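You operate a simulated robot arm through the tools that you are given. There is no shell and no other tool. Be economical: measure what you need, move in short steps, check, and stop when the job is done.

Carry out the task below with a simulated two-armed robot. There is one attempt and no reset: what you move stays moved.

## Task
Fetch the red cap and set it on the teal tray. Then take the black cap and leave it on top of the green can. Then put the purple cap on the left side of the unit three table. Do these in the order given.

Only the result counts: the job must be done as asked and must still hold three seconds after the hand-in. Knocking over, shifting, dropping, spilling or breaking anything else fails it. Lids that push on must go on centred and level and be pressed home; caps that screw on are set level and turned clockwise until they are tight.

## Robot
Two 7-joint arms with two-finger parallel grippers on one trunk, on a base that drives. Base frame: it is fixed to the floor where the robot stands at the start and does not move with it; the origin is under the middle of the robot, x ahead of it, y to its left, z up. Readings come in cm, degrees, newtons and seconds.
The left shoulder is at the start at [7, 13, 92.7], the right one opposite. With the tool pointing down near the work surface each hand reaches from about 20 to 52 cm from the robot's upright axis, wherever it stands, measured 20 degrees to its own side. Places, roughly: black cap (5x5x3 cm) [-110, 20, 70]; green can [-275, 25, 75]; left side of the unit three table (25x29 cm) [-284, 14, 72]; purple cap (5x5x3 cm) [-240, 10, 70]; red cap (5x5x3 cm) [50, 20, 70]. Payload 1.57 kg a hand.
The tool frame of a hand sits at the grasp point between the pads (the TCP): z along the fingers, y along the line on which they close. The tips reach 3 cm beyond it. The gripper opens to 8 cm. The fingers are 1.7 cm wide and 1.2 cm thick; the gripper's body (4 by 8.2 cm) begins 8 cm behind the TCP.
Orientation is told as [roll, pitch, yaw] about the base's x, y, z axes, in that order, counted from this pose: with the fingers straight down and closing along the base's y, the tool's x points along the base's -x, its y along +y and its z along -z.

## Interface
- The arms move only by the tool send_rows. It takes "left_moves", "right_moves" or both (then of equal length, played together; a hand with none holds still); each is a list of rows, each an object (a shift or turn left out is 0, a gripper value left out holds the last) with "slide": the shift along the tool's x, y, z in cm, a list of three; "dr": the turn, a rotation vector about the tool's x, y, z in degrees, a list of three. In form: [{"slide": [x, y, z], "dr": [ax, ay, az]}, ...]. A call has 1 to 10 rows; each row shifts and turns the commanded pose from where the row before left it, along the tool's axes as they then stand. "left_claw" and "right_claw" are, for a hand that has rows, the opening in per cent of the stroke, from 0 (shut) to 100 (fully open), set as the call begins (left out, the last holds). Each row takes 0.2 s and may step no farther than 5 cm and 8.6 degrees from the row before; otherwise, or with a gripper value out of range, the whole call is refused. Where a pose cannot be reached the arm comes as near as it can. A force on the tool above 40 N (or 10 N above the force at the start of the call, whichever is more), or a blocked arm, ends the call early, and 0.2 s more pass. The fingers move at their own pace (about 10.8 cm/s each) and stop on an object; they squeeze with about 37 N. The grip force told is the motor's: it shows also when the fingers shut on nothing. Time passes only in rows, and 0.2 s behind the last, so rows that do not move let the fingers close. It gives the time, the measured TCP pose, the force on the tool (base axes), the opening and the grip force at its end, in the units of the frame above (readings bear some noise), with the torque about the TCP (base axes, N m) and any sound that the robot's microphone picked up.
- Cameras (640 x 400 px; columns grow to the right, rows downward): "scene" is now at [13.29, 0.51, 114.19]; the picture's right is [0.22, -0.97, 0.00], its down [-0.66, -0.15, -0.74] and it looks along [0.72, 0.17, -0.68] (base axes); focal length 214 px, centre (320, 200). "left" rides on the left gripper at [7.2, 0.7, -12.2] in its tool frame; the picture's right is [-0.09, 1.00, 0.00], its down [-0.84, -0.08, -0.54] and it looks along [-0.54, -0.05, 0.84] (tool axes); focal length 238 px, centre (320, 200). "right" rides on the right gripper at [7.2, -0.7, -12.2] in its tool frame; the picture's right is [0.09, 1.00, 0.00], its down [-0.84, 0.08, -0.54] and it looks along [-0.54, 0.05, 0.84] (tool axes); focal length 238 px, centre (320, 200). There is no depth. A picture from a camera that has moved, and an enlarged one, comes with that camera's place and axes in the base frame and with its lens. The place of the scene camera against the robot may be out by one fixed shift of up to 1.8 cm in any direction.
- snapshot(camera): a new picture of that camera. It takes no simulated time.
- move_column(by): slides the trunk up (or, below 0, down) by that many cm; the arms and the scene camera ride with it, the base frame stays. It gives what a move gives, with no picture.
- base_move(legs): drives the robot by 1 to 6 legs, each [ahead, left, turn to the left] in cm, cm and degrees, along the robot's own axes; the way and the turn of a leg run together, so that a leg with both is an arc; at most 150 cm and 180 degrees a leg. The arms and the cameras ride along, it lands a little off, and it stops where it bumps. It gives what a move gives.
- turn_head(pan, tilt): turns the head with the scene camera to pan (to the left, within 86 degrees either way) and tilt (down, from -29 to 69), counted from straight ahead of the robot. It gives what a move gives.
- zoom(camera, box): a new picture of the part [left, top, right, bottom] of that camera's present view, enlarged. It takes no simulated time.
- finish_job(): hands the job in; it is judged then, once.

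Go step by step. Nothing tells you exact positions but the pictures and the camera data: compare them with the known pose of the tool, close in by small moves and look again before you grip or let go. The budget is 165 turns and 138 pictures, counting those below and the enlarged ones. Unless the task says otherwise, let go and move clear before handing in.

The tools are called after "Call:" as a command line: name --argument value ..., lists and objects as JSON in quotes. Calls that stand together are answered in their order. send_rows: Moves the arms, as the interface text tells. Its arguments: {"type":"object","properties":{"left_moves":{"type":"array","items":{"type":"object","properties":{"slide":{"type":"array","items":{"type":"number"}},"dr":{"type":"array","items":{"type":"number"}}}}},"left_claw":{"type":"number"},"right_moves":{"type":"array","items":{"type":"object","properties":{"slide":{"type":"array","items":{"type":"number"}},"dr":{"type":"array","items":{"type":"number"}}}}},"right_claw":{"type":"number"}},"required":[]} The other tools are called the same way: move_column (by) slides the trunk up or down; base_move (legs) drives the base; turn_head (pan, tilt) turns the head that bears the scene camera; snapshot (camera) takes a picture; zoom (camera, box) takes an enlarged picture of a part of a camera's view; finish_job () hands the job in.

At the start:

```text
time: 0.0
left_position: [29.49, 31.24, 98.77]
left_ee_rot: [-0.1, 0.0, 0.0]
left_wrist_force: [0.4, 1.1, 0.3]
left_moment: [-0.01, -0.02, -0.02]
left_gripper_width: 7.99
left_grip_force: 0.1
right_position: [22.54, -3.05, 98.49]
right_ee_rot: [0.0, 0.0, 0.0]
right_wrist_force: [-0.2, -0.1, 0.4]
right_moment: [0.0, -0.02, -0.02]
right_gripper_width: 8.03
right_grip_force: 0.1
trunk travel left (down, up): [-56.5, 37.5]
robot x, y, heading: [-0.0, -0.19, 0.3]
head pan, tilt: [13.0, 42.5]
```

scene: 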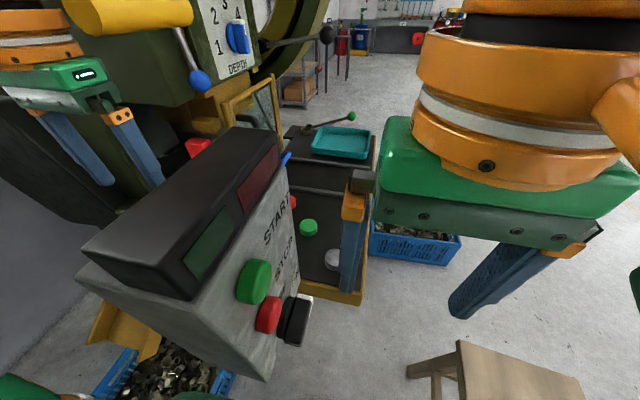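
right: 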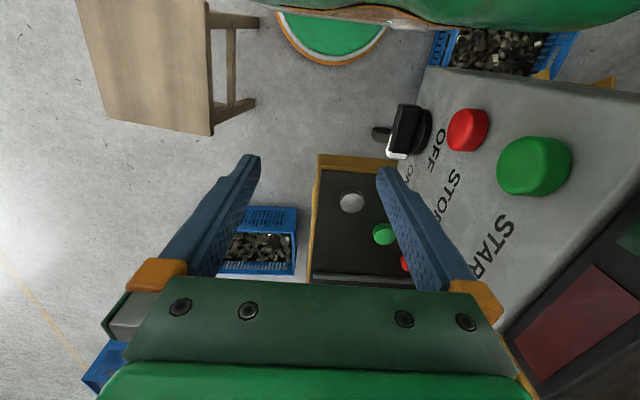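
left: 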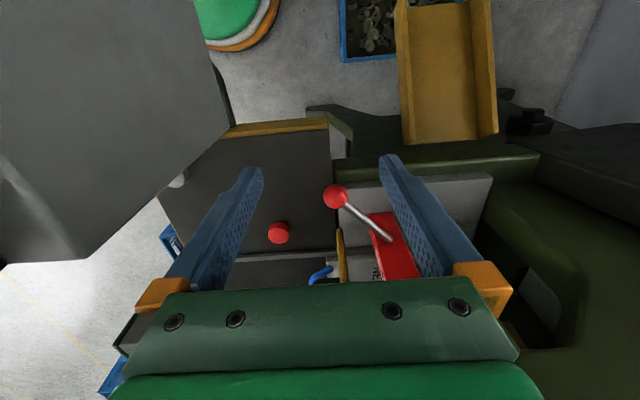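

I see a control console close in front of the robot. The red cap looks to be on the dark table behind it near [55, 20, 71], and the teal tray further on. I'll look closer.

Call:
zoom --camera "scene" --box '[220, 80, 420, 320]'

Call:
zoom --camera "left" --box '[150, 100, 450, 300]'

Call:
turn_head --pan 13 --tilt 10

Call:
snapshot --camera "scene"

```text
1.67 times, centred on (320, 200) of scene
camera zoom: at [13.29, 0.51, 114.19], right [0.22, -0.97, 0.0], down [-0.66, -0.15, -0.74], along [0.72, 0.17, -0.68], focal length 358 px, centre (320, 200)
```

zoom: 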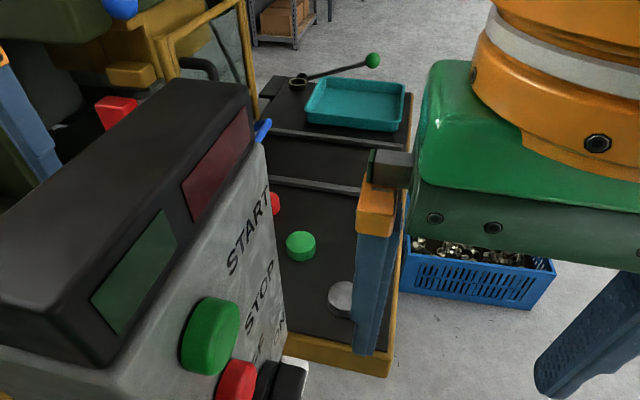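

```text
2.00 times, centred on (300, 200) of left
camera zoom: at [22.44, 31.97, 111.06], right [0.09, 1.0, 0.0], down [0.84, -0.08, 0.54], along [0.54, -0.05, -0.84], focal length 477 px, centre (360, 200)
```

zoom: 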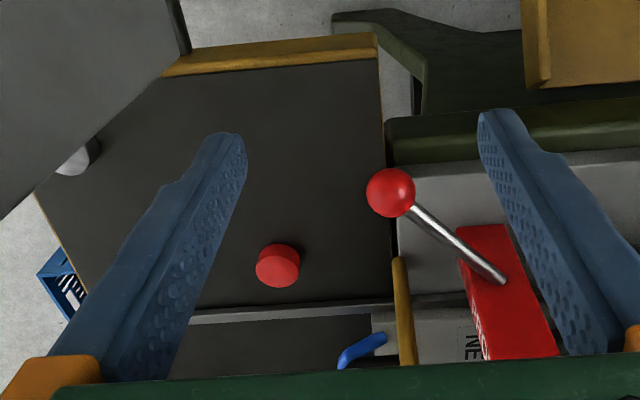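

```text
time: 1.0
left_position: [29.53, 31.28, 98.81]
left_ee_rot: [0.0, -0.1, 0.1]
left_wrist_force: [-0.7, 0.6, 0.8]
left_moment: [-0.01, -0.04, -0.02]
left_gripper_width: 8.01
left_grip_force: 0.0
right_position: [22.55, -3.0, 98.4]
right_ee_rot: [0.0, -0.1, -0.1]
right_wrist_force: [-0.3, 0.4, -0.6]
right_moment: [0.0, 0.04, -0.02]
right_gripper_width: 8.01
right_grip_force: 0.0
trunk travel left (down, up): [-56.5, 37.5]
robot x, y, heading: [-0.02, -0.02, -0.1]
head pan, tilt: [13.0, 10.0]
```

```text
132 pictures are left
camera scene: at [14.24, 0.73, 119.32], right [0.23, -0.97, 0.0], down [-0.17, -0.04, -0.98], along [0.96, 0.22, -0.17], focal length 214 px, centre (320, 200)
```

scene: 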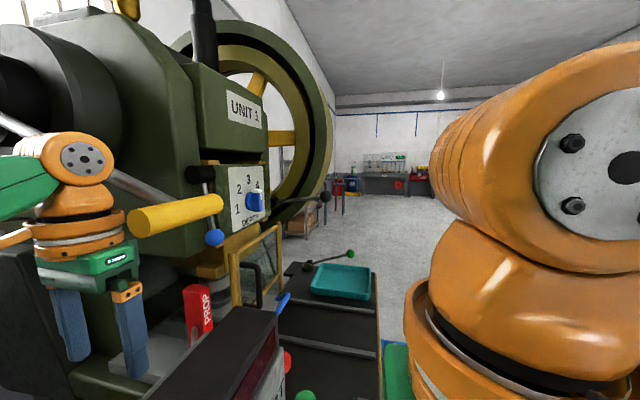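

The red cap is near [54.5, 20, 71] on a table at about x 33–110, y −3–32. The teal tray is at about [98, 10], with the console in between. I'll survey the free space around the robot.

Call:
turn_head --pan -60 --tilt 40

Call:
snapshot --camera "scene"

Call:
turn_head --pan 10 --tilt 69

Call:
snapshot --camera "scene"

Call:
turn_head --pan 70 --tilt 45

Call:
snapshot --camera "scene"

```text
time: 2.4
left_position: [29.44, 31.18, 98.71]
left_ee_rot: [0.0, 0.0, 0.1]
left_wrist_force: [0.4, 0.4, 0.0]
left_moment: [-0.02, 0.04, 0.0]
left_gripper_width: 7.99
left_grip_force: 0.2
right_position: [22.52, -2.91, 98.5]
right_ee_rot: [0.0, -0.1, 0.0]
right_wrist_force: [0.1, -0.2, 0.3]
right_moment: [0.01, 0.01, 0.0]
right_gripper_width: 8.01
right_grip_force: 0.0
trunk travel left (down, up): [-56.5, 37.5]
robot x, y, heading: [0.17, -0.1, -0.1]
head pan, tilt: [-60.0, 40.0]
```

```text
131 pictures are left
camera scene: at [9.44, -8.72, 114.56], right [-0.87, -0.5, 0.0], down [-0.32, 0.56, -0.77], along [0.38, -0.66, -0.64], focal length 214 px, centre (320, 200)
```

scene: 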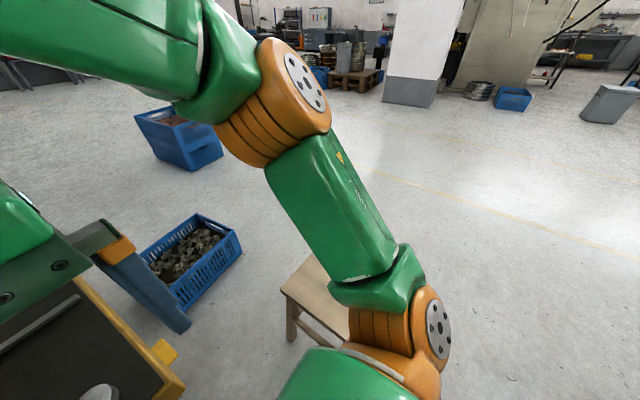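

```text
time: 3.8
left_position: [29.5, 31.19, 98.67]
left_ee_rot: [-0.1, 0.0, 0.2]
left_wrist_force: [1.0, -0.4, 0.9]
left_moment: [0.0, 0.02, -0.01]
left_gripper_width: 7.96
left_grip_force: 0.1
right_position: [22.52, -3.04, 98.46]
right_ee_rot: [0.0, 0.0, -0.1]
right_wrist_force: [-0.9, -0.7, 0.2]
right_moment: [-0.03, -0.03, -0.01]
right_gripper_width: 8.01
right_grip_force: 0.1
trunk travel left (down, up): [-56.5, 37.5]
robot x, y, heading: [0.33, -0.11, 0.1]
head pan, tilt: [10.0, 68.8]
```

```text
130 pictures are left
camera scene: at [10.69, -0.4, 110.95], right [0.17, -0.98, 0.0], down [-0.92, -0.16, -0.36], along [0.36, 0.06, -0.93], focal length 214 px, centre (320, 200)
```

scene: 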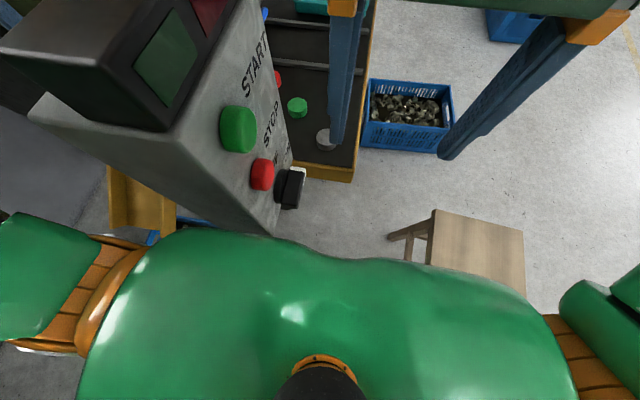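

```text
time: 5.1
left_position: [29.38, 31.35, 98.91]
left_ee_rot: [-0.1, 0.1, 0.1]
left_wrist_force: [1.2, 0.4, 0.6]
left_moment: [-0.02, 0.01, 0.02]
left_gripper_width: 8.0
left_grip_force: 0.1
right_position: [22.48, -3.11, 98.34]
right_ee_rot: [-0.1, 0.0, 0.0]
right_wrist_force: [0.2, 0.0, 0.1]
right_moment: [-0.01, -0.02, 0.0]
right_gripper_width: 8.01
right_grip_force: 0.1
trunk travel left (down, up): [-56.5, 37.5]
robot x, y, heading: [0.33, 0.31, 0.1]
head pan, tilt: [70.0, 45.0]
```

```text
129 pictures are left
camera scene: at [7.97, 6.28, 113.83], right [0.94, -0.34, 0.0], down [-0.24, -0.66, -0.71], along [0.24, 0.66, -0.71], focal length 214 px, centre (320, 200)
```

scene: 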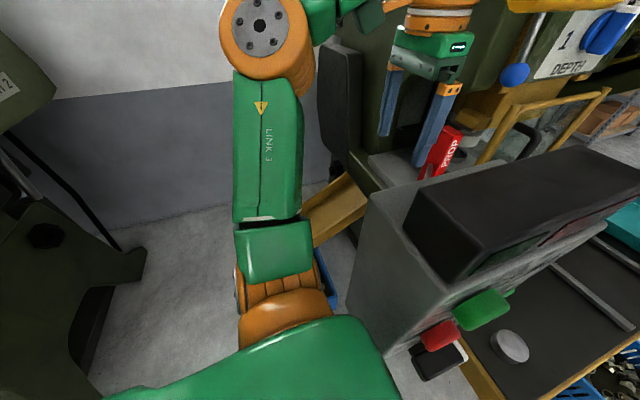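

The console is a small box spanning about x 16–31, y 6–25, z 81–105. A stool sits close on my right (to x≈38, y<−30) and a parts bin at x 92–121. I'll raise the trunk to clear the console, back out and look again before going round the stool.

Call:
move_column --by 15

Call:
base_move --legs '[[-28, 0, 0]]'

Call:
turn_head --pan -50 --tilt 45

Call:
snapshot --camera "scene"

Call:
turn_head --pan 86 --tilt 40

Call:
snapshot --camera "scene"

```text
time: 6.0
left_position: [29.25, 31.51, 104.63]
left_ee_rot: [-0.1, 1.4, -0.1]
left_wrist_force: [-2.0, 1.3, -5.8]
left_moment: [-0.2, 0.14, 0.1]
left_gripper_width: 8.0
left_grip_force: 0.0
right_position: [22.49, -2.73, 104.65]
right_ee_rot: [-0.1, 0.1, 0.0]
right_wrist_force: [-0.6, 0.7, -0.4]
right_moment: [0.0, 0.01, -0.02]
right_gripper_width: 8.01
right_grip_force: 0.0
trunk travel left (down, up): [-62.6, 31.4]
robot x, y, heading: [0.16, 0.16, 0.2]
head pan, tilt: [70.0, 45.0]
stopped: the force on the tool passed its limit at 109 N (the readings are from after the stop); the commanded pose is now the measured one
```

```text
time: 8.0
left_position: [1.42, 31.23, 104.68]
left_ee_rot: [0.1, 1.3, 0.0]
left_wrist_force: [0.1, 0.1, -0.9]
left_moment: [0.03, 0.02, -0.01]
left_gripper_width: 8.0
left_grip_force: 0.0
right_position: [-5.2, -2.96, 104.58]
right_ee_rot: [0.1, 0.2, 0.2]
right_wrist_force: [0.3, -0.6, 0.0]
right_moment: [-0.02, 0.0, -0.02]
right_gripper_width: 7.99
right_grip_force: 0.0
trunk travel left (down, up): [-62.6, 31.4]
robot x, y, heading: [-27.8, -0.4, 0.3]
head pan, tilt: [70.0, 45.0]
```

```text
time: 10.0
left_position: [1.3, 31.4, 104.65]
left_ee_rot: [0.2, 1.4, 0.0]
left_wrist_force: [-0.7, -0.2, -0.5]
left_moment: [0.01, 0.02, -0.01]
left_gripper_width: 8.02
left_grip_force: 0.0
right_position: [-5.37, -3.1, 104.45]
right_ee_rot: [0.0, 0.0, 0.2]
right_wrist_force: [0.7, 0.2, -0.1]
right_moment: [0.01, -0.01, 0.02]
right_gripper_width: 7.99
right_grip_force: 0.0
trunk travel left (down, up): [-62.6, 31.4]
robot x, y, heading: [-28.04, -0.18, 0.2]
head pan, tilt: [-50.0, 45.0]
```

```text
128 pictures are left
camera scene: at [-17.36, -7.61, 119.94], right [-0.76, -0.65, 0.0], down [-0.46, 0.54, -0.71], along [0.46, -0.54, -0.71], focal length 214 px, centre (320, 200)
```

scene: 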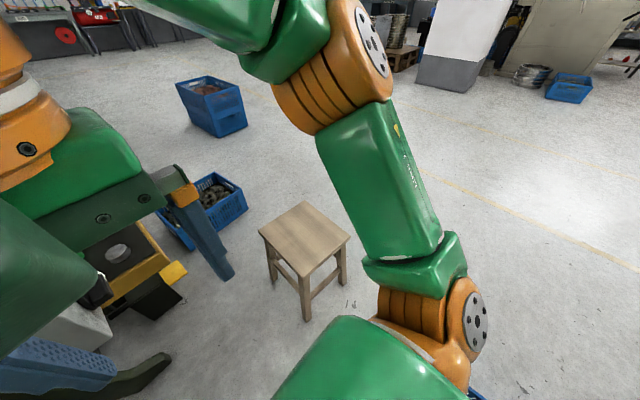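

```text
time: 12.2
left_position: [1.37, 31.27, 104.51]
left_ee_rot: [0.1, 1.5, -0.1]
left_wrist_force: [0.7, 0.5, -0.1]
left_moment: [-0.02, 0.0, 0.01]
left_gripper_width: 8.03
left_grip_force: 0.0
right_position: [-5.26, -3.01, 104.53]
right_ee_rot: [0.1, -0.1, 0.2]
right_wrist_force: [0.6, -0.4, -0.2]
right_moment: [-0.02, -0.03, 0.01]
right_gripper_width: 8.01
right_grip_force: 0.1
trunk travel left (down, up): [-62.6, 31.4]
robot x, y, heading: [-28.03, 0.21, 0.3]
head pan, tilt: [85.9, 40.0]
```

```text
127 pictures are left
camera scene: at [-22.03, 7.08, 120.67], right [1.0, -0.07, 0.0], down [-0.04, -0.64, -0.77], along [0.05, 0.76, -0.64], focal length 214 px, centre (320, 200)
```

scene: 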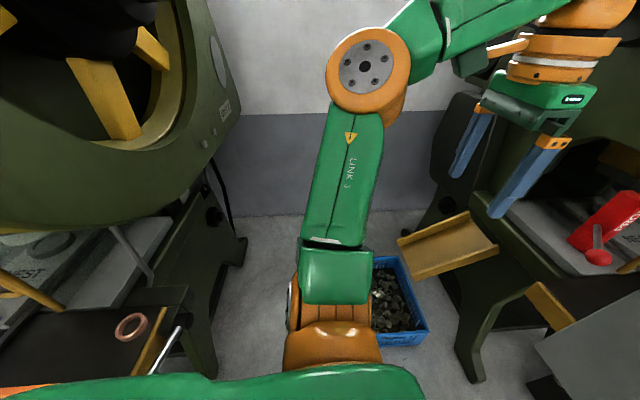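

The trunk rise was stopped by something above the left arm, but I've now backed clear of it. The stool spans x 6–37, y −30 to −57. There is something blue behind me on the right, so I'll check that before sliding right.

Call:
turn_head --pan -86 --tilt 55

Call:
snapshot --camera "scene"

```text
time: 14.8
left_position: [1.4, 31.24, 104.58]
left_ee_rot: [0.1, 1.4, -0.1]
left_wrist_force: [0.6, 0.2, -0.4]
left_moment: [0.01, 0.02, -0.01]
left_gripper_width: 8.02
left_grip_force: 0.1
right_position: [-5.26, -2.94, 104.55]
right_ee_rot: [0.0, 0.0, 0.2]
right_wrist_force: [-0.5, 0.7, -0.9]
right_moment: [0.02, 0.02, 0.0]
right_gripper_width: 7.98
right_grip_force: 0.0
trunk travel left (down, up): [-62.6, 31.4]
robot x, y, heading: [-27.84, -0.17, 0.1]
head pan, tilt: [-85.9, 55.0]
```

```text
126 pictures are left
camera scene: at [-22.08, -8.59, 118.6], right [-1.0, -0.07, 0.0], down [-0.06, 0.82, -0.57], along [0.04, -0.57, -0.82], focal length 214 px, centre (320, 200)
```

scene: 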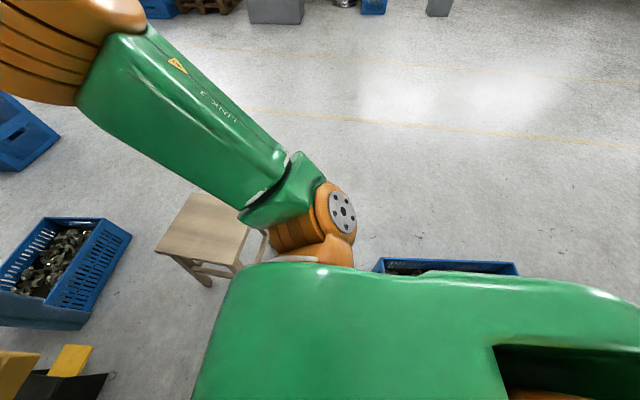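

A bin corner lies near [−47, −45], so the lane between bin and stool is x −47 to 6. I'll centre at x≈−20.5 and slide right through it.

Call:
base_move --legs '[[7.4, 0, 0], [0, -20, 0]]'

Call:
turn_head --pan -86 --tilt 65

Call:
snapshot --camera "scene"

```text
time: 17.0
left_position: [8.77, 11.51, 104.48]
left_ee_rot: [0.0, 1.4, -0.1]
left_wrist_force: [0.3, -1.1, 0.3]
left_moment: [0.02, 0.0, -0.01]
left_gripper_width: 8.0
left_grip_force: 0.0
right_position: [2.05, -22.84, 104.6]
right_ee_rot: [0.0, 0.0, 0.1]
right_wrist_force: [-0.2, -0.3, 0.8]
right_moment: [0.01, 0.02, -0.01]
right_gripper_width: 8.01
right_grip_force: 0.1
trunk travel left (down, up): [-62.6, 31.4]
robot x, y, heading: [-20.35, -19.81, -0.1]
head pan, tilt: [-85.9, 55.0]
```

```text
time: 17.7
left_position: [8.73, 11.55, 104.63]
left_ee_rot: [0.1, 1.4, -0.1]
left_wrist_force: [-0.8, -0.1, 0.1]
left_moment: [-0.04, 0.0, 0.02]
left_gripper_width: 8.01
left_grip_force: 0.1
right_position: [2.08, -22.98, 104.53]
right_ee_rot: [0.0, 0.0, 0.1]
right_wrist_force: [0.0, -0.1, -0.3]
right_moment: [-0.01, 0.02, 0.01]
right_gripper_width: 7.99
right_grip_force: 0.1
trunk travel left (down, up): [-62.6, 31.4]
robot x, y, heading: [-20.4, -19.66, -0.1]
head pan, tilt: [-85.9, 65.0]
```

```text
125 pictures are left
camera scene: at [-14.84, -27.34, 117.44], right [-1.0, -0.07, 0.0], down [-0.07, 0.9, -0.42], along [0.03, -0.42, -0.91], focal length 214 px, centre (320, 200)
```

scene: 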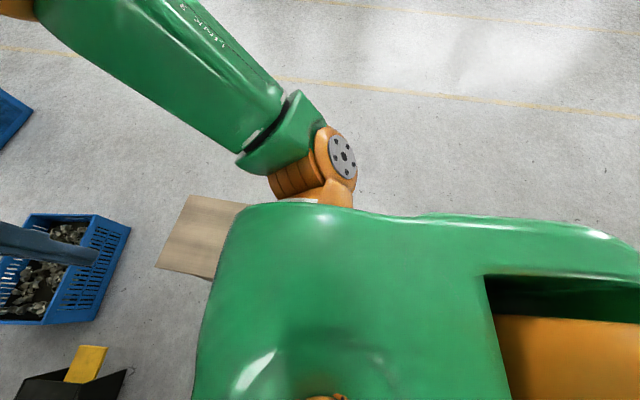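

The clearances still look right, so I'll continue right to y≈−92 and then ahead to x≈65.

Call:
base_move --legs '[[0, -36, 0], [0, -36, 0], [85, 0, 0]]'

Call:
turn_head --pan 60 --tilt 42

Call:
snapshot --camera "scene"

```text
time: 26.1
left_position: [93.79, -61.33, 104.56]
left_ee_rot: [0.0, 1.4, -0.2]
left_wrist_force: [0.3, 0.6, 0.2]
left_moment: [0.0, -0.02, 0.02]
left_gripper_width: 7.99
left_grip_force: 0.1
right_position: [87.05, -95.57, 104.62]
right_ee_rot: [0.0, 0.0, 0.1]
right_wrist_force: [-0.6, 0.5, 0.8]
right_moment: [-0.01, -0.05, 0.01]
right_gripper_width: 7.99
right_grip_force: 0.0
trunk travel left (down, up): [-62.6, 31.4]
robot x, y, heading: [64.2, -92.97, 0.0]
head pan, tilt: [-85.9, 65.0]
```

```text
time: 28.4
left_position: [93.8, -61.14, 104.55]
left_ee_rot: [0.0, 1.4, -0.2]
left_wrist_force: [-0.1, -0.1, -0.2]
left_moment: [-0.01, 0.02, 0.03]
left_gripper_width: 8.02
left_grip_force: 0.0
right_position: [87.0, -95.62, 104.48]
right_ee_rot: [0.1, 0.0, 0.0]
right_wrist_force: [0.1, -0.2, 0.3]
right_moment: [0.0, 0.0, 0.0]
right_gripper_width: 8.01
right_grip_force: 0.0
trunk travel left (down, up): [-62.6, 31.4]
robot x, y, heading: [64.85, -92.41, 0.0]
head pan, tilt: [60.0, 42.0]
```

```text
124 pictures are left
camera scene: at [73.9, -86.67, 120.37], right [0.87, -0.5, 0.0], down [-0.34, -0.58, -0.74], along [0.37, 0.64, -0.67], focal length 214 px, centre (320, 200)
```

scene: 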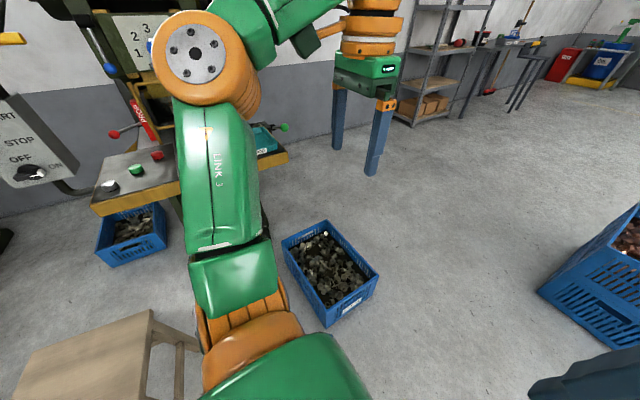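

I'm now in the open aisle at [65, −92]. I'll turn left to face the table and look at the pocket between stool and bin.

Call:
base_move --legs '[[0, 0, 90]]'

Call:
turn_head --pan 0 --tilt 45

Call:
snapshot --camera "scene"

```text
time: 32.6
left_position: [32.98, -63.71, 104.53]
left_ee_rot: [0.0, 1.5, 90.6]
left_wrist_force: [0.0, 0.1, 0.0]
left_moment: [0.0, 0.02, -0.01]
left_gripper_width: 8.01
left_grip_force: 0.1
right_position: [67.27, -70.01, 104.63]
right_ee_rot: [0.0, 0.0, 90.8]
right_wrist_force: [0.7, -0.2, 0.2]
right_moment: [0.0, -0.03, -0.02]
right_gripper_width: 7.98
right_grip_force: 0.0
trunk travel left (down, up): [-62.6, 31.4]
robot x, y, heading: [64.28, -92.5, 90.4]
head pan, tilt: [60.0, 42.0]
```

```text
time: 33.9
left_position: [32.96, -63.73, 104.55]
left_ee_rot: [0.0, 1.3, 90.6]
left_wrist_force: [0.2, 0.4, -0.6]
left_moment: [-0.03, 0.0, 0.03]
left_gripper_width: 8.02
left_grip_force: 0.0
right_position: [67.22, -70.03, 104.64]
right_ee_rot: [0.0, 0.1, 90.9]
right_wrist_force: [-0.3, -0.6, 0.0]
right_moment: [0.0, -0.03, -0.02]
right_gripper_width: 8.01
right_grip_force: 0.1
trunk travel left (down, up): [-62.6, 31.4]
robot x, y, heading: [64.77, -92.57, 90.5]
head pan, tilt: [0.0, 45.0]
```

```text
123 pictures are left
camera scene: at [64.51, -80.76, 119.94], right [1.0, 0.01, 0.0], down [0.01, -0.71, -0.71], along [-0.01, 0.71, -0.71], focal length 214 px, centre (320, 200)
```

scene: 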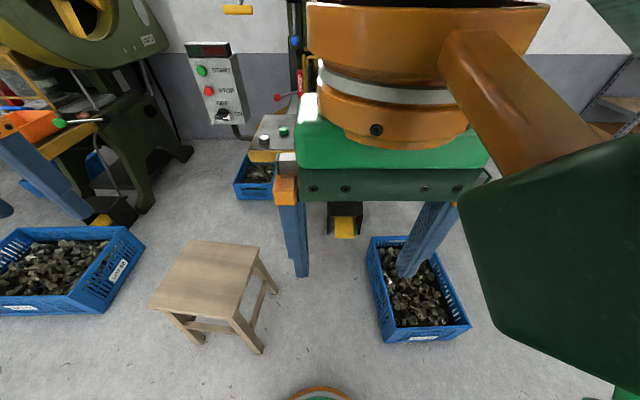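

The pocket runs from x≈41 to 91, and the robot base radius looks to be about 18–20 cm. I'll drive in along x≈66.

Call:
base_move --legs '[[0, -1.7, -0.5], [40, 0, 0]]'

Call:
turn_head --pan 0 --tilt 60

Call:
snapshot --camera "scene"

```text
time: 36.7
left_position: [34.25, -24.88, 104.62]
left_ee_rot: [0.0, 1.3, 90.6]
left_wrist_force: [0.9, 0.4, 1.0]
left_moment: [0.01, 0.02, -0.02]
left_gripper_width: 8.03
left_grip_force: 0.1
right_position: [68.6, -31.35, 104.66]
right_ee_rot: [0.0, 0.0, 90.6]
right_wrist_force: [0.3, 1.0, -0.3]
right_moment: [-0.01, 0.0, 0.0]
right_gripper_width: 7.99
right_grip_force: 0.0
trunk travel left (down, up): [-62.6, 31.4]
robot x, y, heading: [65.71, -53.75, 90.6]
head pan, tilt: [0.0, 45.0]
```

```text
time: 37.5
left_position: [34.3, -24.78, 104.61]
left_ee_rot: [0.0, 1.5, 90.6]
left_wrist_force: [0.0, -0.6, 0.6]
left_moment: [0.02, -0.01, 0.04]
left_gripper_width: 8.01
left_grip_force: 0.2
right_position: [68.73, -31.24, 104.57]
right_ee_rot: [0.0, 0.0, 90.6]
right_wrist_force: [0.2, -0.6, -0.1]
right_moment: [-0.05, 0.02, 0.02]
right_gripper_width: 8.02
right_grip_force: 0.0
trunk travel left (down, up): [-62.6, 31.4]
robot x, y, heading: [65.86, -53.95, 90.6]
head pan, tilt: [0.0, 60.0]
```

```text
122 pictures are left
camera scene: at [65.92, -43.45, 118.0], right [1.0, 0.01, 0.0], down [0.01, -0.87, -0.5], along [-0.01, 0.5, -0.87], focal length 214 px, centre (320, 200)
```

scene: 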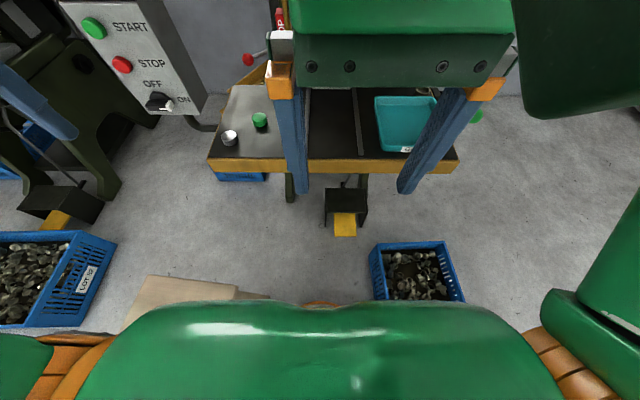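

Clear view now. The table edge is at y≈−2, and the metal and green caps and the tray are visible. I'll go ahead 26 cm.

Call:
base_move --legs '[[26, 0, 0]]'

Call:
turn_head --pan 15 --tilt 50

Call:
snapshot --camera "scene"

Call:
snapshot --camera "left"

```text
time: 39.3
left_position: [34.22, 0.62, 104.57]
left_ee_rot: [0.0, 1.3, 90.3]
left_wrist_force: [0.8, 0.3, 0.3]
left_moment: [-0.01, 0.0, -0.02]
left_gripper_width: 7.97
left_grip_force: 0.1
right_position: [68.51, -5.89, 104.5]
right_ee_rot: [0.0, 0.0, 90.5]
right_wrist_force: [-0.3, 0.4, 0.9]
right_moment: [-0.04, 0.02, -0.02]
right_gripper_width: 8.01
right_grip_force: 0.1
trunk travel left (down, up): [-62.6, 31.4]
robot x, y, heading: [65.8, -28.23, 90.7]
head pan, tilt: [0.0, 60.0]
```

```text
time: 40.1
left_position: [34.17, 0.71, 104.56]
left_ee_rot: [0.0, 1.5, 90.2]
left_wrist_force: [0.1, -1.0, -0.5]
left_moment: [0.0, 0.02, 0.0]
left_gripper_width: 8.02
left_grip_force: 0.1
right_position: [68.46, -5.74, 104.54]
right_ee_rot: [0.0, 0.0, 90.5]
right_wrist_force: [-0.2, 0.2, 0.0]
right_moment: [-0.01, -0.03, -0.01]
right_gripper_width: 8.0
right_grip_force: 0.0
trunk travel left (down, up): [-62.6, 31.4]
robot x, y, heading: [65.54, -28.32, 90.3]
head pan, tilt: [15.0, 50.0]
```

```text
121 pictures are left
camera scene: at [63.73, -17.21, 119.24], right [0.96, 0.27, 0.0], down [0.2, -0.74, -0.64], along [-0.17, 0.62, -0.77], focal length 214 px, centre (320, 200)
```

scene: 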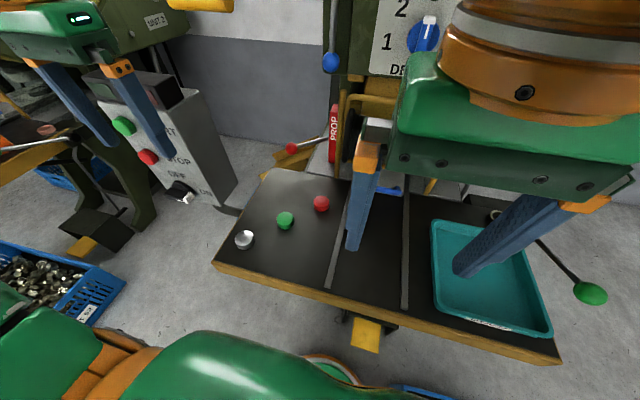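

```text
120 pictures are left
camera left: at [33.66, -6.13, 117.0], right [-1.0, 0.09, 0.0], down [0.07, 0.85, 0.52], along [0.05, 0.52, -0.85], focal length 238 px, centre (320, 200)
```

left: 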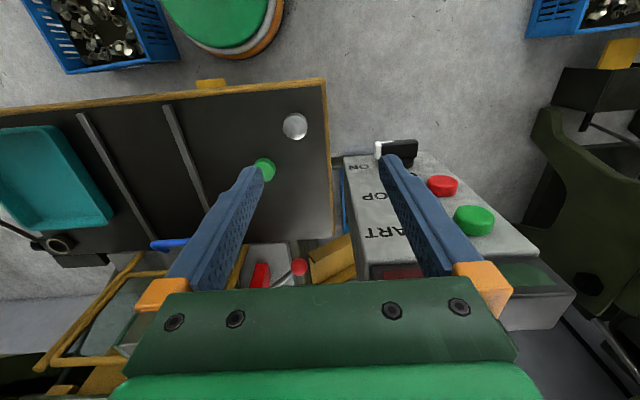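

The red cap is at about [54, 20]. I'll bring the left hand over it in free air at z≈104 first.

Call:
send_rows --left_moves '[{"slide": [0, -4.9, 0]}, {"slide": [0, -4.9, 0]}, {"slide": [0, -4.9, 0]}, {"slide": [-2, -4.5, 0]}, {"slide": [-4.8, 0, 0]}, {"slide": [-4.8, 0, 0]}, {"slide": [-4.6, 0, 0]}]' --left_claw 100

Call:
snapshot --camera "left"

Call:
snapshot --camera "scene"

```text
time: 41.7
left_position: [46.64, 9.64, 97.8]
left_ee_rot: [0.0, 1.3, 90.2]
left_wrist_force: [0.1, 0.2, 0.3]
left_moment: [0.02, 0.01, -0.02]
left_gripper_width: 7.98
left_grip_force: 0.0
left hand out of reach, approached as far as the arm can: row 4, 5, 6, 7
right_position: [68.46, -5.63, 104.55]
right_ee_rot: [0.0, 0.2, 90.5]
right_wrist_force: [-0.1, 0.1, 0.2]
right_moment: [-0.01, 0.0, -0.01]
right_gripper_width: 7.99
right_grip_force: 0.0
trunk travel left (down, up): [-62.6, 31.4]
robot x, y, heading: [65.29, -28.25, 90.4]
head pan, tilt: [15.0, 50.0]
```

```text
119 pictures are left
camera left: at [46.15, 2.76, 110.23], right [-1.0, 0.09, 0.0], down [0.07, 0.85, 0.52], along [0.05, 0.52, -0.85], focal length 238 px, centre (320, 200)
```

left: 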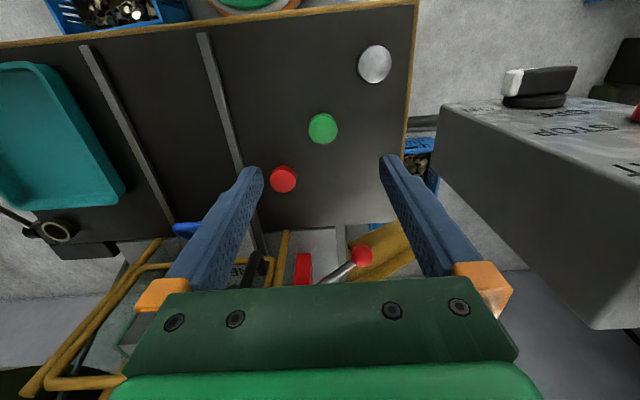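

```text
118 pictures are left
camera scene: at [63.67, -17.12, 119.24], right [0.96, 0.27, 0.0], down [0.2, -0.74, -0.64], along [-0.17, 0.62, -0.77], focal length 214 px, centre (320, 200)
```

scene: 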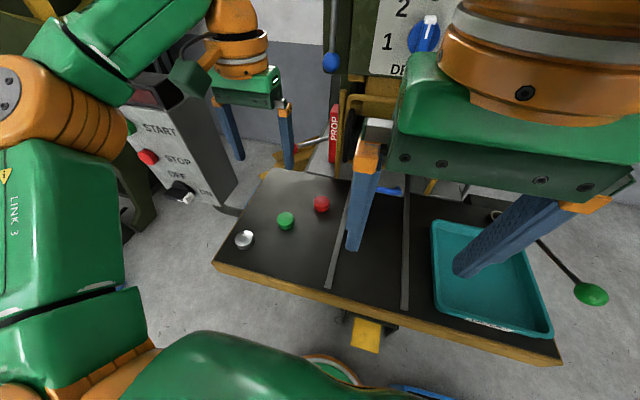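

The hand reaches less far when high, so I'll lower it on the way in, stopping above the cap.

Call:
send_rows --left_moves '[{"slide": [0, 0, 5]}, {"slide": [0, 0, 5]}, {"slide": [0, 0, 5]}, {"slide": [0, -0.5, 3]}, {"slide": [0, 0, 0]}]'

Call:
snapshot --camera "left"

```text
time: 42.9
left_position: [47.04, 9.05, 79.7]
left_ee_rot: [0.1, 1.4, 90.4]
left_wrist_force: [0.6, -1.2, -0.2]
left_moment: [-0.01, -0.02, 0.01]
left_gripper_width: 8.01
left_grip_force: 0.0
right_position: [68.44, -5.85, 104.55]
right_ee_rot: [-0.1, 0.0, 90.5]
right_wrist_force: [0.4, 0.2, -0.2]
right_moment: [0.01, 0.01, 0.0]
right_gripper_width: 7.98
right_grip_force: 0.1
trunk travel left (down, up): [-62.6, 31.4]
robot x, y, heading: [65.94, -28.16, 90.2]
head pan, tilt: [15.0, 50.0]
```

```text
117 pictures are left
camera left: at [46.62, 2.21, 92.06], right [-1.0, 0.09, 0.0], down [0.07, 0.85, 0.52], along [0.05, 0.52, -0.85], focal length 238 px, centre (320, 200)
```

left: 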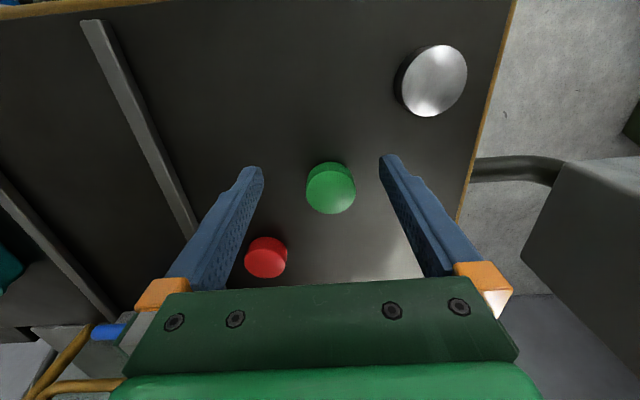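

I'm above the green cap. The red cap is at [54.5, 20.8]. I'll rise a little, move across, and straighten the tilt.

Call:
send_rows --left_moves '[{"slide": [0, -1, -3], "dr": [0, -1.4, 0]}, {"slide": [-3.5, -3, 0]}, {"slide": [-4, -3.5, 0]}, {"slide": [-4, 0, 0]}, {"slide": [0, 0, 0]}]'

Call:
snapshot --camera "left"

```text
refused: row 3 steps farther than a row can; nothing moved
```

```text
116 pictures are left
camera left: at [46.62, 2.21, 92.06], right [-1.0, 0.09, 0.0], down [0.07, 0.85, 0.52], along [0.05, 0.52, -0.85], focal length 238 px, centre (320, 200)
```

left: 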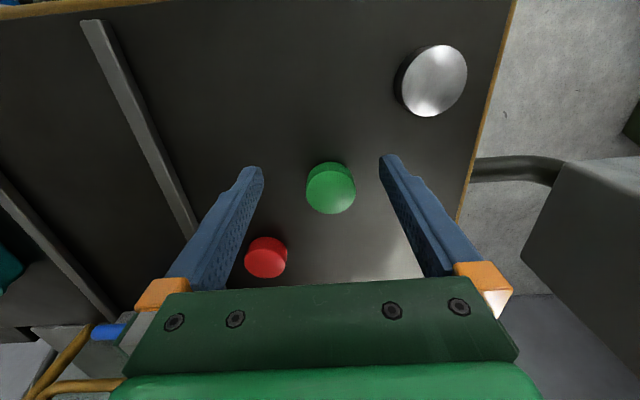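

The step was too long, so I'll split it up.

Call:
send_rows --left_moves '[{"slide": [0, -1, -3], "dr": [0, -1.4, 0]}, {"slide": [-3, -3.2, 0]}, {"slide": [-3, -3.3, 0]}, {"slide": [-3, 0, 0]}, {"slide": [-2.7, 0, 0]}, {"slide": [0, 0, 0]}]'

Call:
snapshot --camera "left"

```text
time: 44.3
left_position: [47.94, 13.67, 83.22]
left_ee_rot: [0.1, 0.0, 90.3]
left_wrist_force: [-0.3, 0.6, 0.5]
left_moment: [-0.05, -0.02, -0.02]
left_gripper_width: 8.02
left_grip_force: 0.0
left hand out of reach, approached as far as the arm can: row 2, 3, 4, 5
right_position: [68.59, -5.77, 104.54]
right_ee_rot: [-0.1, -0.1, 90.5]
right_wrist_force: [0.2, -1.3, -0.8]
right_moment: [0.04, -0.02, -0.02]
right_gripper_width: 8.0
right_grip_force: 0.1
trunk travel left (down, up): [-62.6, 31.4]
robot x, y, heading: [65.9, -28.39, 90.5]
head pan, tilt: [15.0, 50.0]
```

```text
115 pictures are left
camera left: at [47.49, 6.45, 95.43], right [-1.0, 0.09, 0.0], down [0.07, 0.84, 0.54], along [0.05, 0.54, -0.84], focal length 238 px, centre (320, 200)
```

left: 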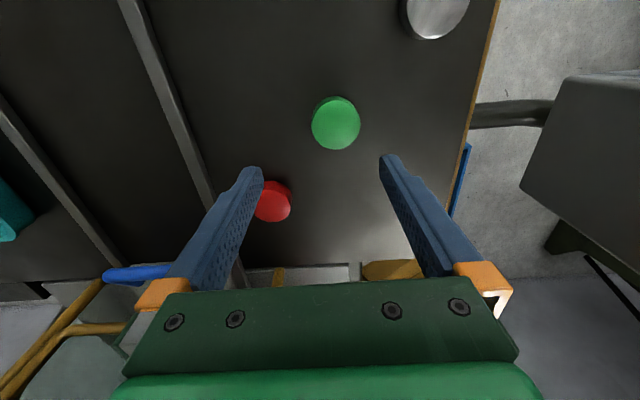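

The left hand is at its reach limit here. I'll move the base slightly closer and turn right so the cap sits further to the left hand's own side.

Call:
base_move --legs '[[2.5, 0, 0], [0, 0, -15]]'

Call:
move_column --by -3

Call:
snapshot --camera "left"

```text
time: 46.0
left_position: [59.85, 19.37, 83.26]
left_ee_rot: [-0.1, -0.1, 74.8]
left_wrist_force: [-0.9, -0.2, 0.5]
left_moment: [0.02, 0.0, -0.01]
left_gripper_width: 7.98
left_grip_force: 0.0
right_position: [74.4, -4.94, 104.54]
right_ee_rot: [0.1, 0.0, 75.0]
right_wrist_force: [-0.4, 0.5, 0.3]
right_moment: [-0.02, 0.02, 0.0]
right_gripper_width: 8.0
right_grip_force: 0.0
trunk travel left (down, up): [-62.6, 31.4]
robot x, y, heading: [65.84, -25.66, 74.8]
head pan, tilt: [15.0, 50.0]
```

```text
time: 46.8
left_position: [59.71, 19.33, 80.12]
left_ee_rot: [0.0, -0.1, 74.9]
left_wrist_force: [0.5, -0.7, -0.2]
left_moment: [0.0, 0.0, 0.04]
left_gripper_width: 8.02
left_grip_force: 0.1
right_position: [74.5, -4.78, 101.46]
right_ee_rot: [0.0, 0.0, 74.9]
right_wrist_force: [0.1, -0.2, -0.7]
right_moment: [-0.03, 0.04, 0.0]
right_gripper_width: 8.02
right_grip_force: 0.1
trunk travel left (down, up): [-59.6, 34.4]
robot x, y, heading: [65.69, -25.66, 75.0]
head pan, tilt: [15.0, 50.0]
```

```text
114 pictures are left
camera left: at [57.46, 12.59, 92.41], right [-0.94, 0.35, 0.0], down [0.29, 0.79, 0.54], along [0.19, 0.51, -0.84], focal length 238 px, centre (320, 200)
```

left: 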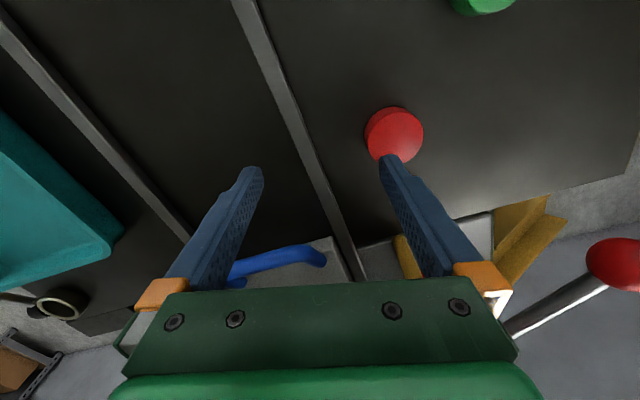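

The cap is at [53.8, 20.3]. I'll shift the hand about 6 cm along the closing line to centre over it.

Call:
send_rows --left_moves '[{"slide": [0.3, 3, 0]}, {"slide": [0.26, 2.96, 0]}, {"slide": [0, 0, 0]}]'

Call:
snapshot --camera "left"

```text
time: 47.6
left_position: [53.96, 20.28, 80.06]
left_ee_rot: [0.0, -0.1, 74.8]
left_wrist_force: [0.4, 0.2, -0.1]
left_moment: [-0.02, -0.01, 0.01]
left_gripper_width: 7.99
left_grip_force: 0.1
right_position: [74.39, -4.88, 101.6]
right_ee_rot: [0.0, 0.0, 74.9]
right_wrist_force: [1.2, -0.6, 0.0]
right_moment: [0.03, 0.02, -0.01]
right_gripper_width: 8.02
right_grip_force: 0.1
trunk travel left (down, up): [-59.6, 34.4]
robot x, y, heading: [65.85, -26.11, 74.8]
head pan, tilt: [15.0, 50.0]
```

```text
113 pictures are left
camera left: at [51.63, 13.53, 92.24], right [-0.94, 0.35, 0.0], down [0.29, 0.79, 0.54], along [0.19, 0.51, -0.84], focal length 238 px, centre (320, 200)
```

left: 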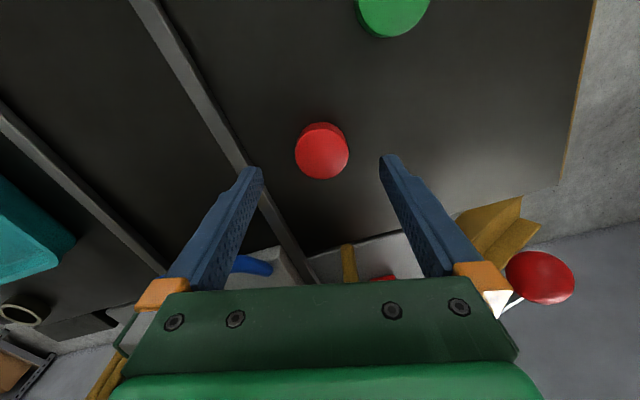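

Triangulated, the cap top is at z≈72.8, centre about [54.2, 21.0]. I'll nudge forward 0.7 cm and descend.

Call:
send_rows --left_moves '[{"slide": [-0.72, 0, 0]}, {"slide": [0, 0, 2]}, {"slide": [0, 0, 2]}, {"slide": [0, 0, 0]}]'

Call:
snapshot --camera "left"

```text
time: 48.6
left_position: [54.35, 21.01, 75.97]
left_ee_rot: [0.0, -0.1, 74.8]
left_wrist_force: [0.2, 1.0, -0.3]
left_moment: [-0.01, -0.04, 0.01]
left_gripper_width: 7.98
left_grip_force: 0.1
right_position: [74.44, -4.87, 101.54]
right_ee_rot: [-0.1, 0.0, 74.9]
right_wrist_force: [-0.1, 0.5, 1.2]
right_moment: [-0.01, 0.0, 0.01]
right_gripper_width: 8.0
right_grip_force: 0.0
trunk travel left (down, up): [-59.6, 34.4]
robot x, y, heading: [65.55, -26.19, 74.9]
head pan, tilt: [15.0, 50.0]
```

```text
112 pictures are left
camera left: at [51.91, 14.26, 88.2], right [-0.94, 0.35, 0.0], down [0.29, 0.79, 0.54], along [0.19, 0.51, -0.84], focal length 238 px, centre (320, 200)
```

left: 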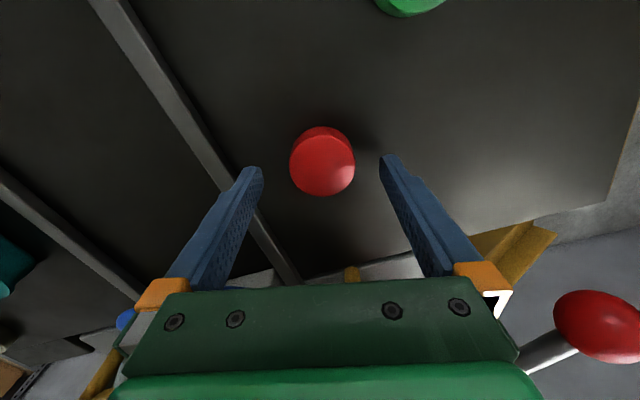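

The cap is centred between the fingers. I'll descend and grip.

Call:
send_rows --left_moves '[{"slide": [0, 0, 1.3]}, {"slide": [0, 0, 1.3]}, {"slide": [0, 0, 0]}]'

Call:
send_rows --left_moves '[{}, {}, {}, {}]' --left_claw 0

Call:
send_rows --left_moves '[{"slide": [0, 0, -2]}, {"slide": [0, 0, -4]}, {"slide": [0, 0, -4]}]'

Call:
snapshot --camera "left"

```text
time: 49.1
left_position: [54.17, 20.84, 75.06]
left_ee_rot: [0.0, -1.3, 74.8]
left_wrist_force: [-4.6, -10.8, 22.0]
left_moment: [-0.6, -0.31, -0.32]
left_gripper_width: 7.97
left_grip_force: 0.0
right_position: [74.42, -5.63, 101.66]
right_ee_rot: [0.1, -0.4, 75.0]
right_wrist_force: [-1.0, -0.1, 0.6]
right_moment: [0.0, 0.0, 0.02]
right_gripper_width: 8.02
right_grip_force: 0.0
trunk travel left (down, up): [-59.6, 34.4]
robot x, y, heading: [65.61, -25.58, 75.1]
head pan, tilt: [15.0, 50.0]
stopped in row 2 (left hand): the force on the tool passed its limit at 53 N (the readings are from after the stop); the commanded pose is now the measured one
```

```text
time: 50.1
left_position: [54.49, 21.07, 75.11]
left_ee_rot: [0.1, -1.6, 74.8]
left_wrist_force: [6.5, 0.4, 34.9]
left_moment: [-0.5, -0.9, 0.02]
left_gripper_width: 4.22
left_grip_force: 37.2
right_position: [74.71, -5.55, 101.65]
right_ee_rot: [0.4, -0.3, 74.8]
right_wrist_force: [0.7, 0.0, 0.4]
right_moment: [0.0, 0.02, -0.03]
right_gripper_width: 7.99
right_grip_force: 0.1
trunk travel left (down, up): [-59.6, 34.4]
robot x, y, heading: [65.38, -25.71, 75.2]
head pan, tilt: [15.0, 50.0]
```

```text
time: 50.9
left_position: [53.98, 21.31, 84.68]
left_ee_rot: [0.1, -0.9, 74.8]
left_wrist_force: [-0.4, 0.2, 0.3]
left_moment: [0.02, -0.04, 0.01]
left_gripper_width: 4.26
left_grip_force: 36.8
right_position: [74.49, -4.75, 101.61]
right_ee_rot: [-0.1, 0.1, 75.0]
right_wrist_force: [0.3, -0.2, 0.0]
right_moment: [0.0, 0.03, 0.02]
right_gripper_width: 8.01
right_grip_force: 0.1
trunk travel left (down, up): [-59.6, 34.4]
robot x, y, heading: [65.54, -25.73, 75.1]
head pan, tilt: [15.0, 50.0]
```

```text
111 pictures are left
camera left: at [51.64, 14.36, 96.78], right [-0.94, 0.35, 0.0], down [0.29, 0.78, 0.56], along [0.19, 0.52, -0.83], focal length 238 px, centre (320, 200)
```

left: 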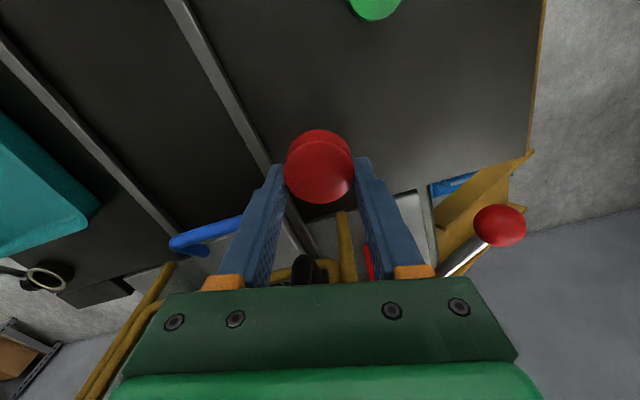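

The cap is held (opening 4.2 cm), and the fingers met the table at z≈72. I'll raise the trunk 6 cm and turn right so the hand swings over the tray.

Call:
move_column --by 6

Call:
base_move --legs '[[0, 0, -45]]'

Call:
snapshot --camera "left"

Call:
snapshot --camera "scene"

```text
time: 51.9
left_position: [54.2, 21.36, 90.74]
left_ee_rot: [0.0, -0.9, 74.8]
left_wrist_force: [-0.1, -0.3, -1.1]
left_moment: [-0.04, -0.02, -0.01]
left_gripper_width: 4.22
left_grip_force: 37.2
right_position: [74.38, -4.74, 107.57]
right_ee_rot: [0.0, 0.1, 75.0]
right_wrist_force: [0.3, 0.6, 0.6]
right_moment: [0.01, 0.0, 0.0]
right_gripper_width: 8.0
right_grip_force: 0.0
trunk travel left (down, up): [-65.6, 28.4]
robot x, y, heading: [65.86, -26.05, 74.7]
head pan, tilt: [15.0, 50.0]
```

```text
time: 54.0
left_position: [81.87, 20.17, 90.57]
left_ee_rot: [-0.7, -1.3, 40.2]
left_wrist_force: [0.1, -0.2, 0.0]
left_moment: [0.0, -0.01, 0.0]
left_gripper_width: 4.23
left_grip_force: 37.0
right_position: [83.56, -13.02, 107.72]
right_ee_rot: [-0.6, -0.3, 39.5]
right_wrist_force: [0.1, 0.8, -0.8]
right_moment: [-0.02, -0.02, 0.04]
right_gripper_width: 8.01
right_grip_force: 0.1
trunk travel left (down, up): [-65.6, 28.4]
robot x, y, heading: [65.68, -26.15, 39.8]
head pan, tilt: [15.0, 50.0]
stopped in leg 1: the robot was blocked; the commanded pose is now the measured one
```

```text
110 pictures are left
camera left: at [75.86, 16.04, 102.64], right [-0.57, 0.82, -0.01], down [0.68, 0.48, 0.56], along [0.47, 0.31, -0.83], focal length 238 px, centre (320, 200)
```

left: 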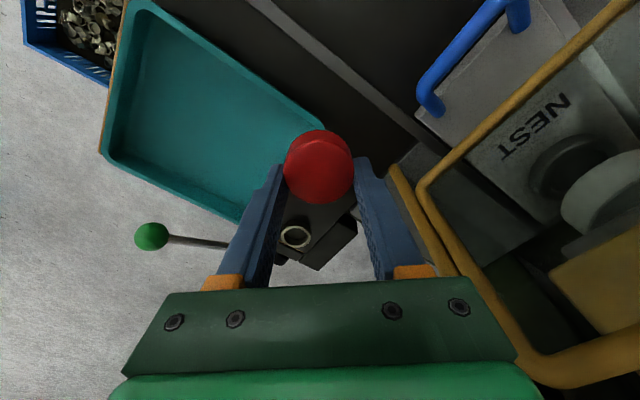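

```text
109 pictures are left
camera scene: at [72.54, -16.87, 122.29], right [0.82, -0.58, 0.01], down [-0.44, -0.63, -0.64], along [0.38, 0.52, -0.76], focal length 214 px, centre (320, 200)
```

scene: 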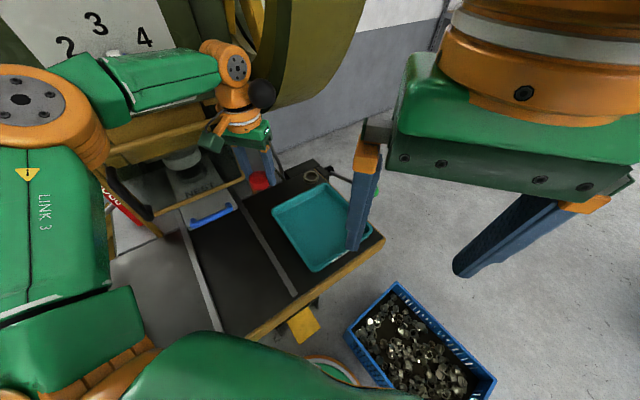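

The swing was blocked, probably by the left wrist touching the lever with the black ball. I'll turn back a few degrees and draw the hand in towards me.

Call:
base_move --legs '[[0, 0, 5]]'

Call:
send_rows --left_moves '[{"slide": [4, 0, 0]}, {"slide": [4, 0, 0]}, {"slide": [3, 0, 0]}]'

Call:
turn_head --pan 35 --tilt 35

Call:
snapshot --camera "scene"

```text
time: 54.9
left_position: [79.5, 20.82, 90.68]
left_ee_rot: [0.1, -1.0, 44.8]
left_wrist_force: [-0.1, 0.5, 0.0]
left_moment: [0.0, 0.02, 0.0]
left_gripper_width: 4.24
left_grip_force: 37.2
right_position: [84.01, -12.15, 107.55]
right_ee_rot: [0.1, 0.1, 44.4]
right_wrist_force: [0.9, 0.6, 0.5]
right_moment: [0.01, 0.02, 0.04]
right_gripper_width: 7.99
right_grip_force: 0.1
trunk travel left (down, up): [-65.6, 28.4]
robot x, y, heading: [65.39, -25.6, 44.3]
head pan, tilt: [15.0, 50.0]
```

```text
time: 55.7
left_position: [71.53, 13.27, 90.75]
left_ee_rot: [-0.1, -1.0, 44.9]
left_wrist_force: [-0.7, -0.4, -0.7]
left_moment: [0.02, -0.01, 0.0]
left_gripper_width: 4.21
left_grip_force: 36.8
right_position: [83.64, -12.24, 107.55]
right_ee_rot: [0.1, 0.0, 44.4]
right_wrist_force: [0.2, -0.4, -0.1]
right_moment: [-0.01, 0.0, -0.01]
right_gripper_width: 7.97
right_grip_force: 0.1
trunk travel left (down, up): [-65.6, 28.4]
robot x, y, heading: [65.19, -26.01, 44.3]
head pan, tilt: [15.0, 50.0]
```

```text
time: 56.5
left_position: [71.6, 13.28, 90.73]
left_ee_rot: [-0.1, -1.0, 44.8]
left_wrist_force: [1.1, 0.3, -0.5]
left_moment: [-0.01, 0.0, -0.02]
left_gripper_width: 4.24
left_grip_force: 37.3
right_position: [83.68, -12.17, 107.58]
right_ee_rot: [-0.1, 0.1, 44.4]
right_wrist_force: [-0.5, 0.0, -0.8]
right_moment: [-0.01, -0.01, -0.01]
right_gripper_width: 7.99
right_grip_force: 0.0
trunk travel left (down, up): [-65.6, 28.4]
robot x, y, heading: [65.38, -25.43, 44.4]
head pan, tilt: [35.0, 35.0]
```

```text
108 pictures are left
camera scene: at [70.92, -14.89, 124.41], right [0.98, -0.18, 0.0], down [-0.11, -0.56, -0.82], along [0.15, 0.8, -0.57], focal length 214 px, centre (320, 200)
```

scene: 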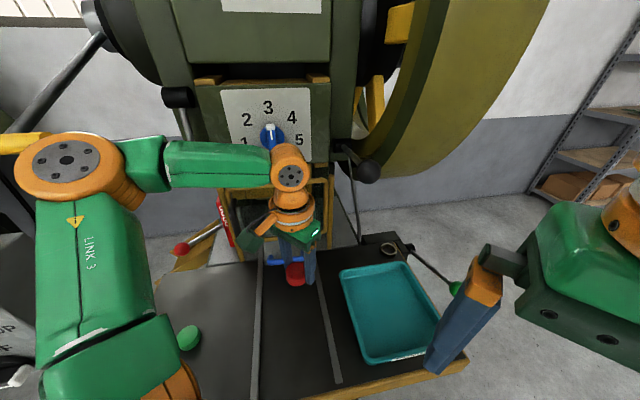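

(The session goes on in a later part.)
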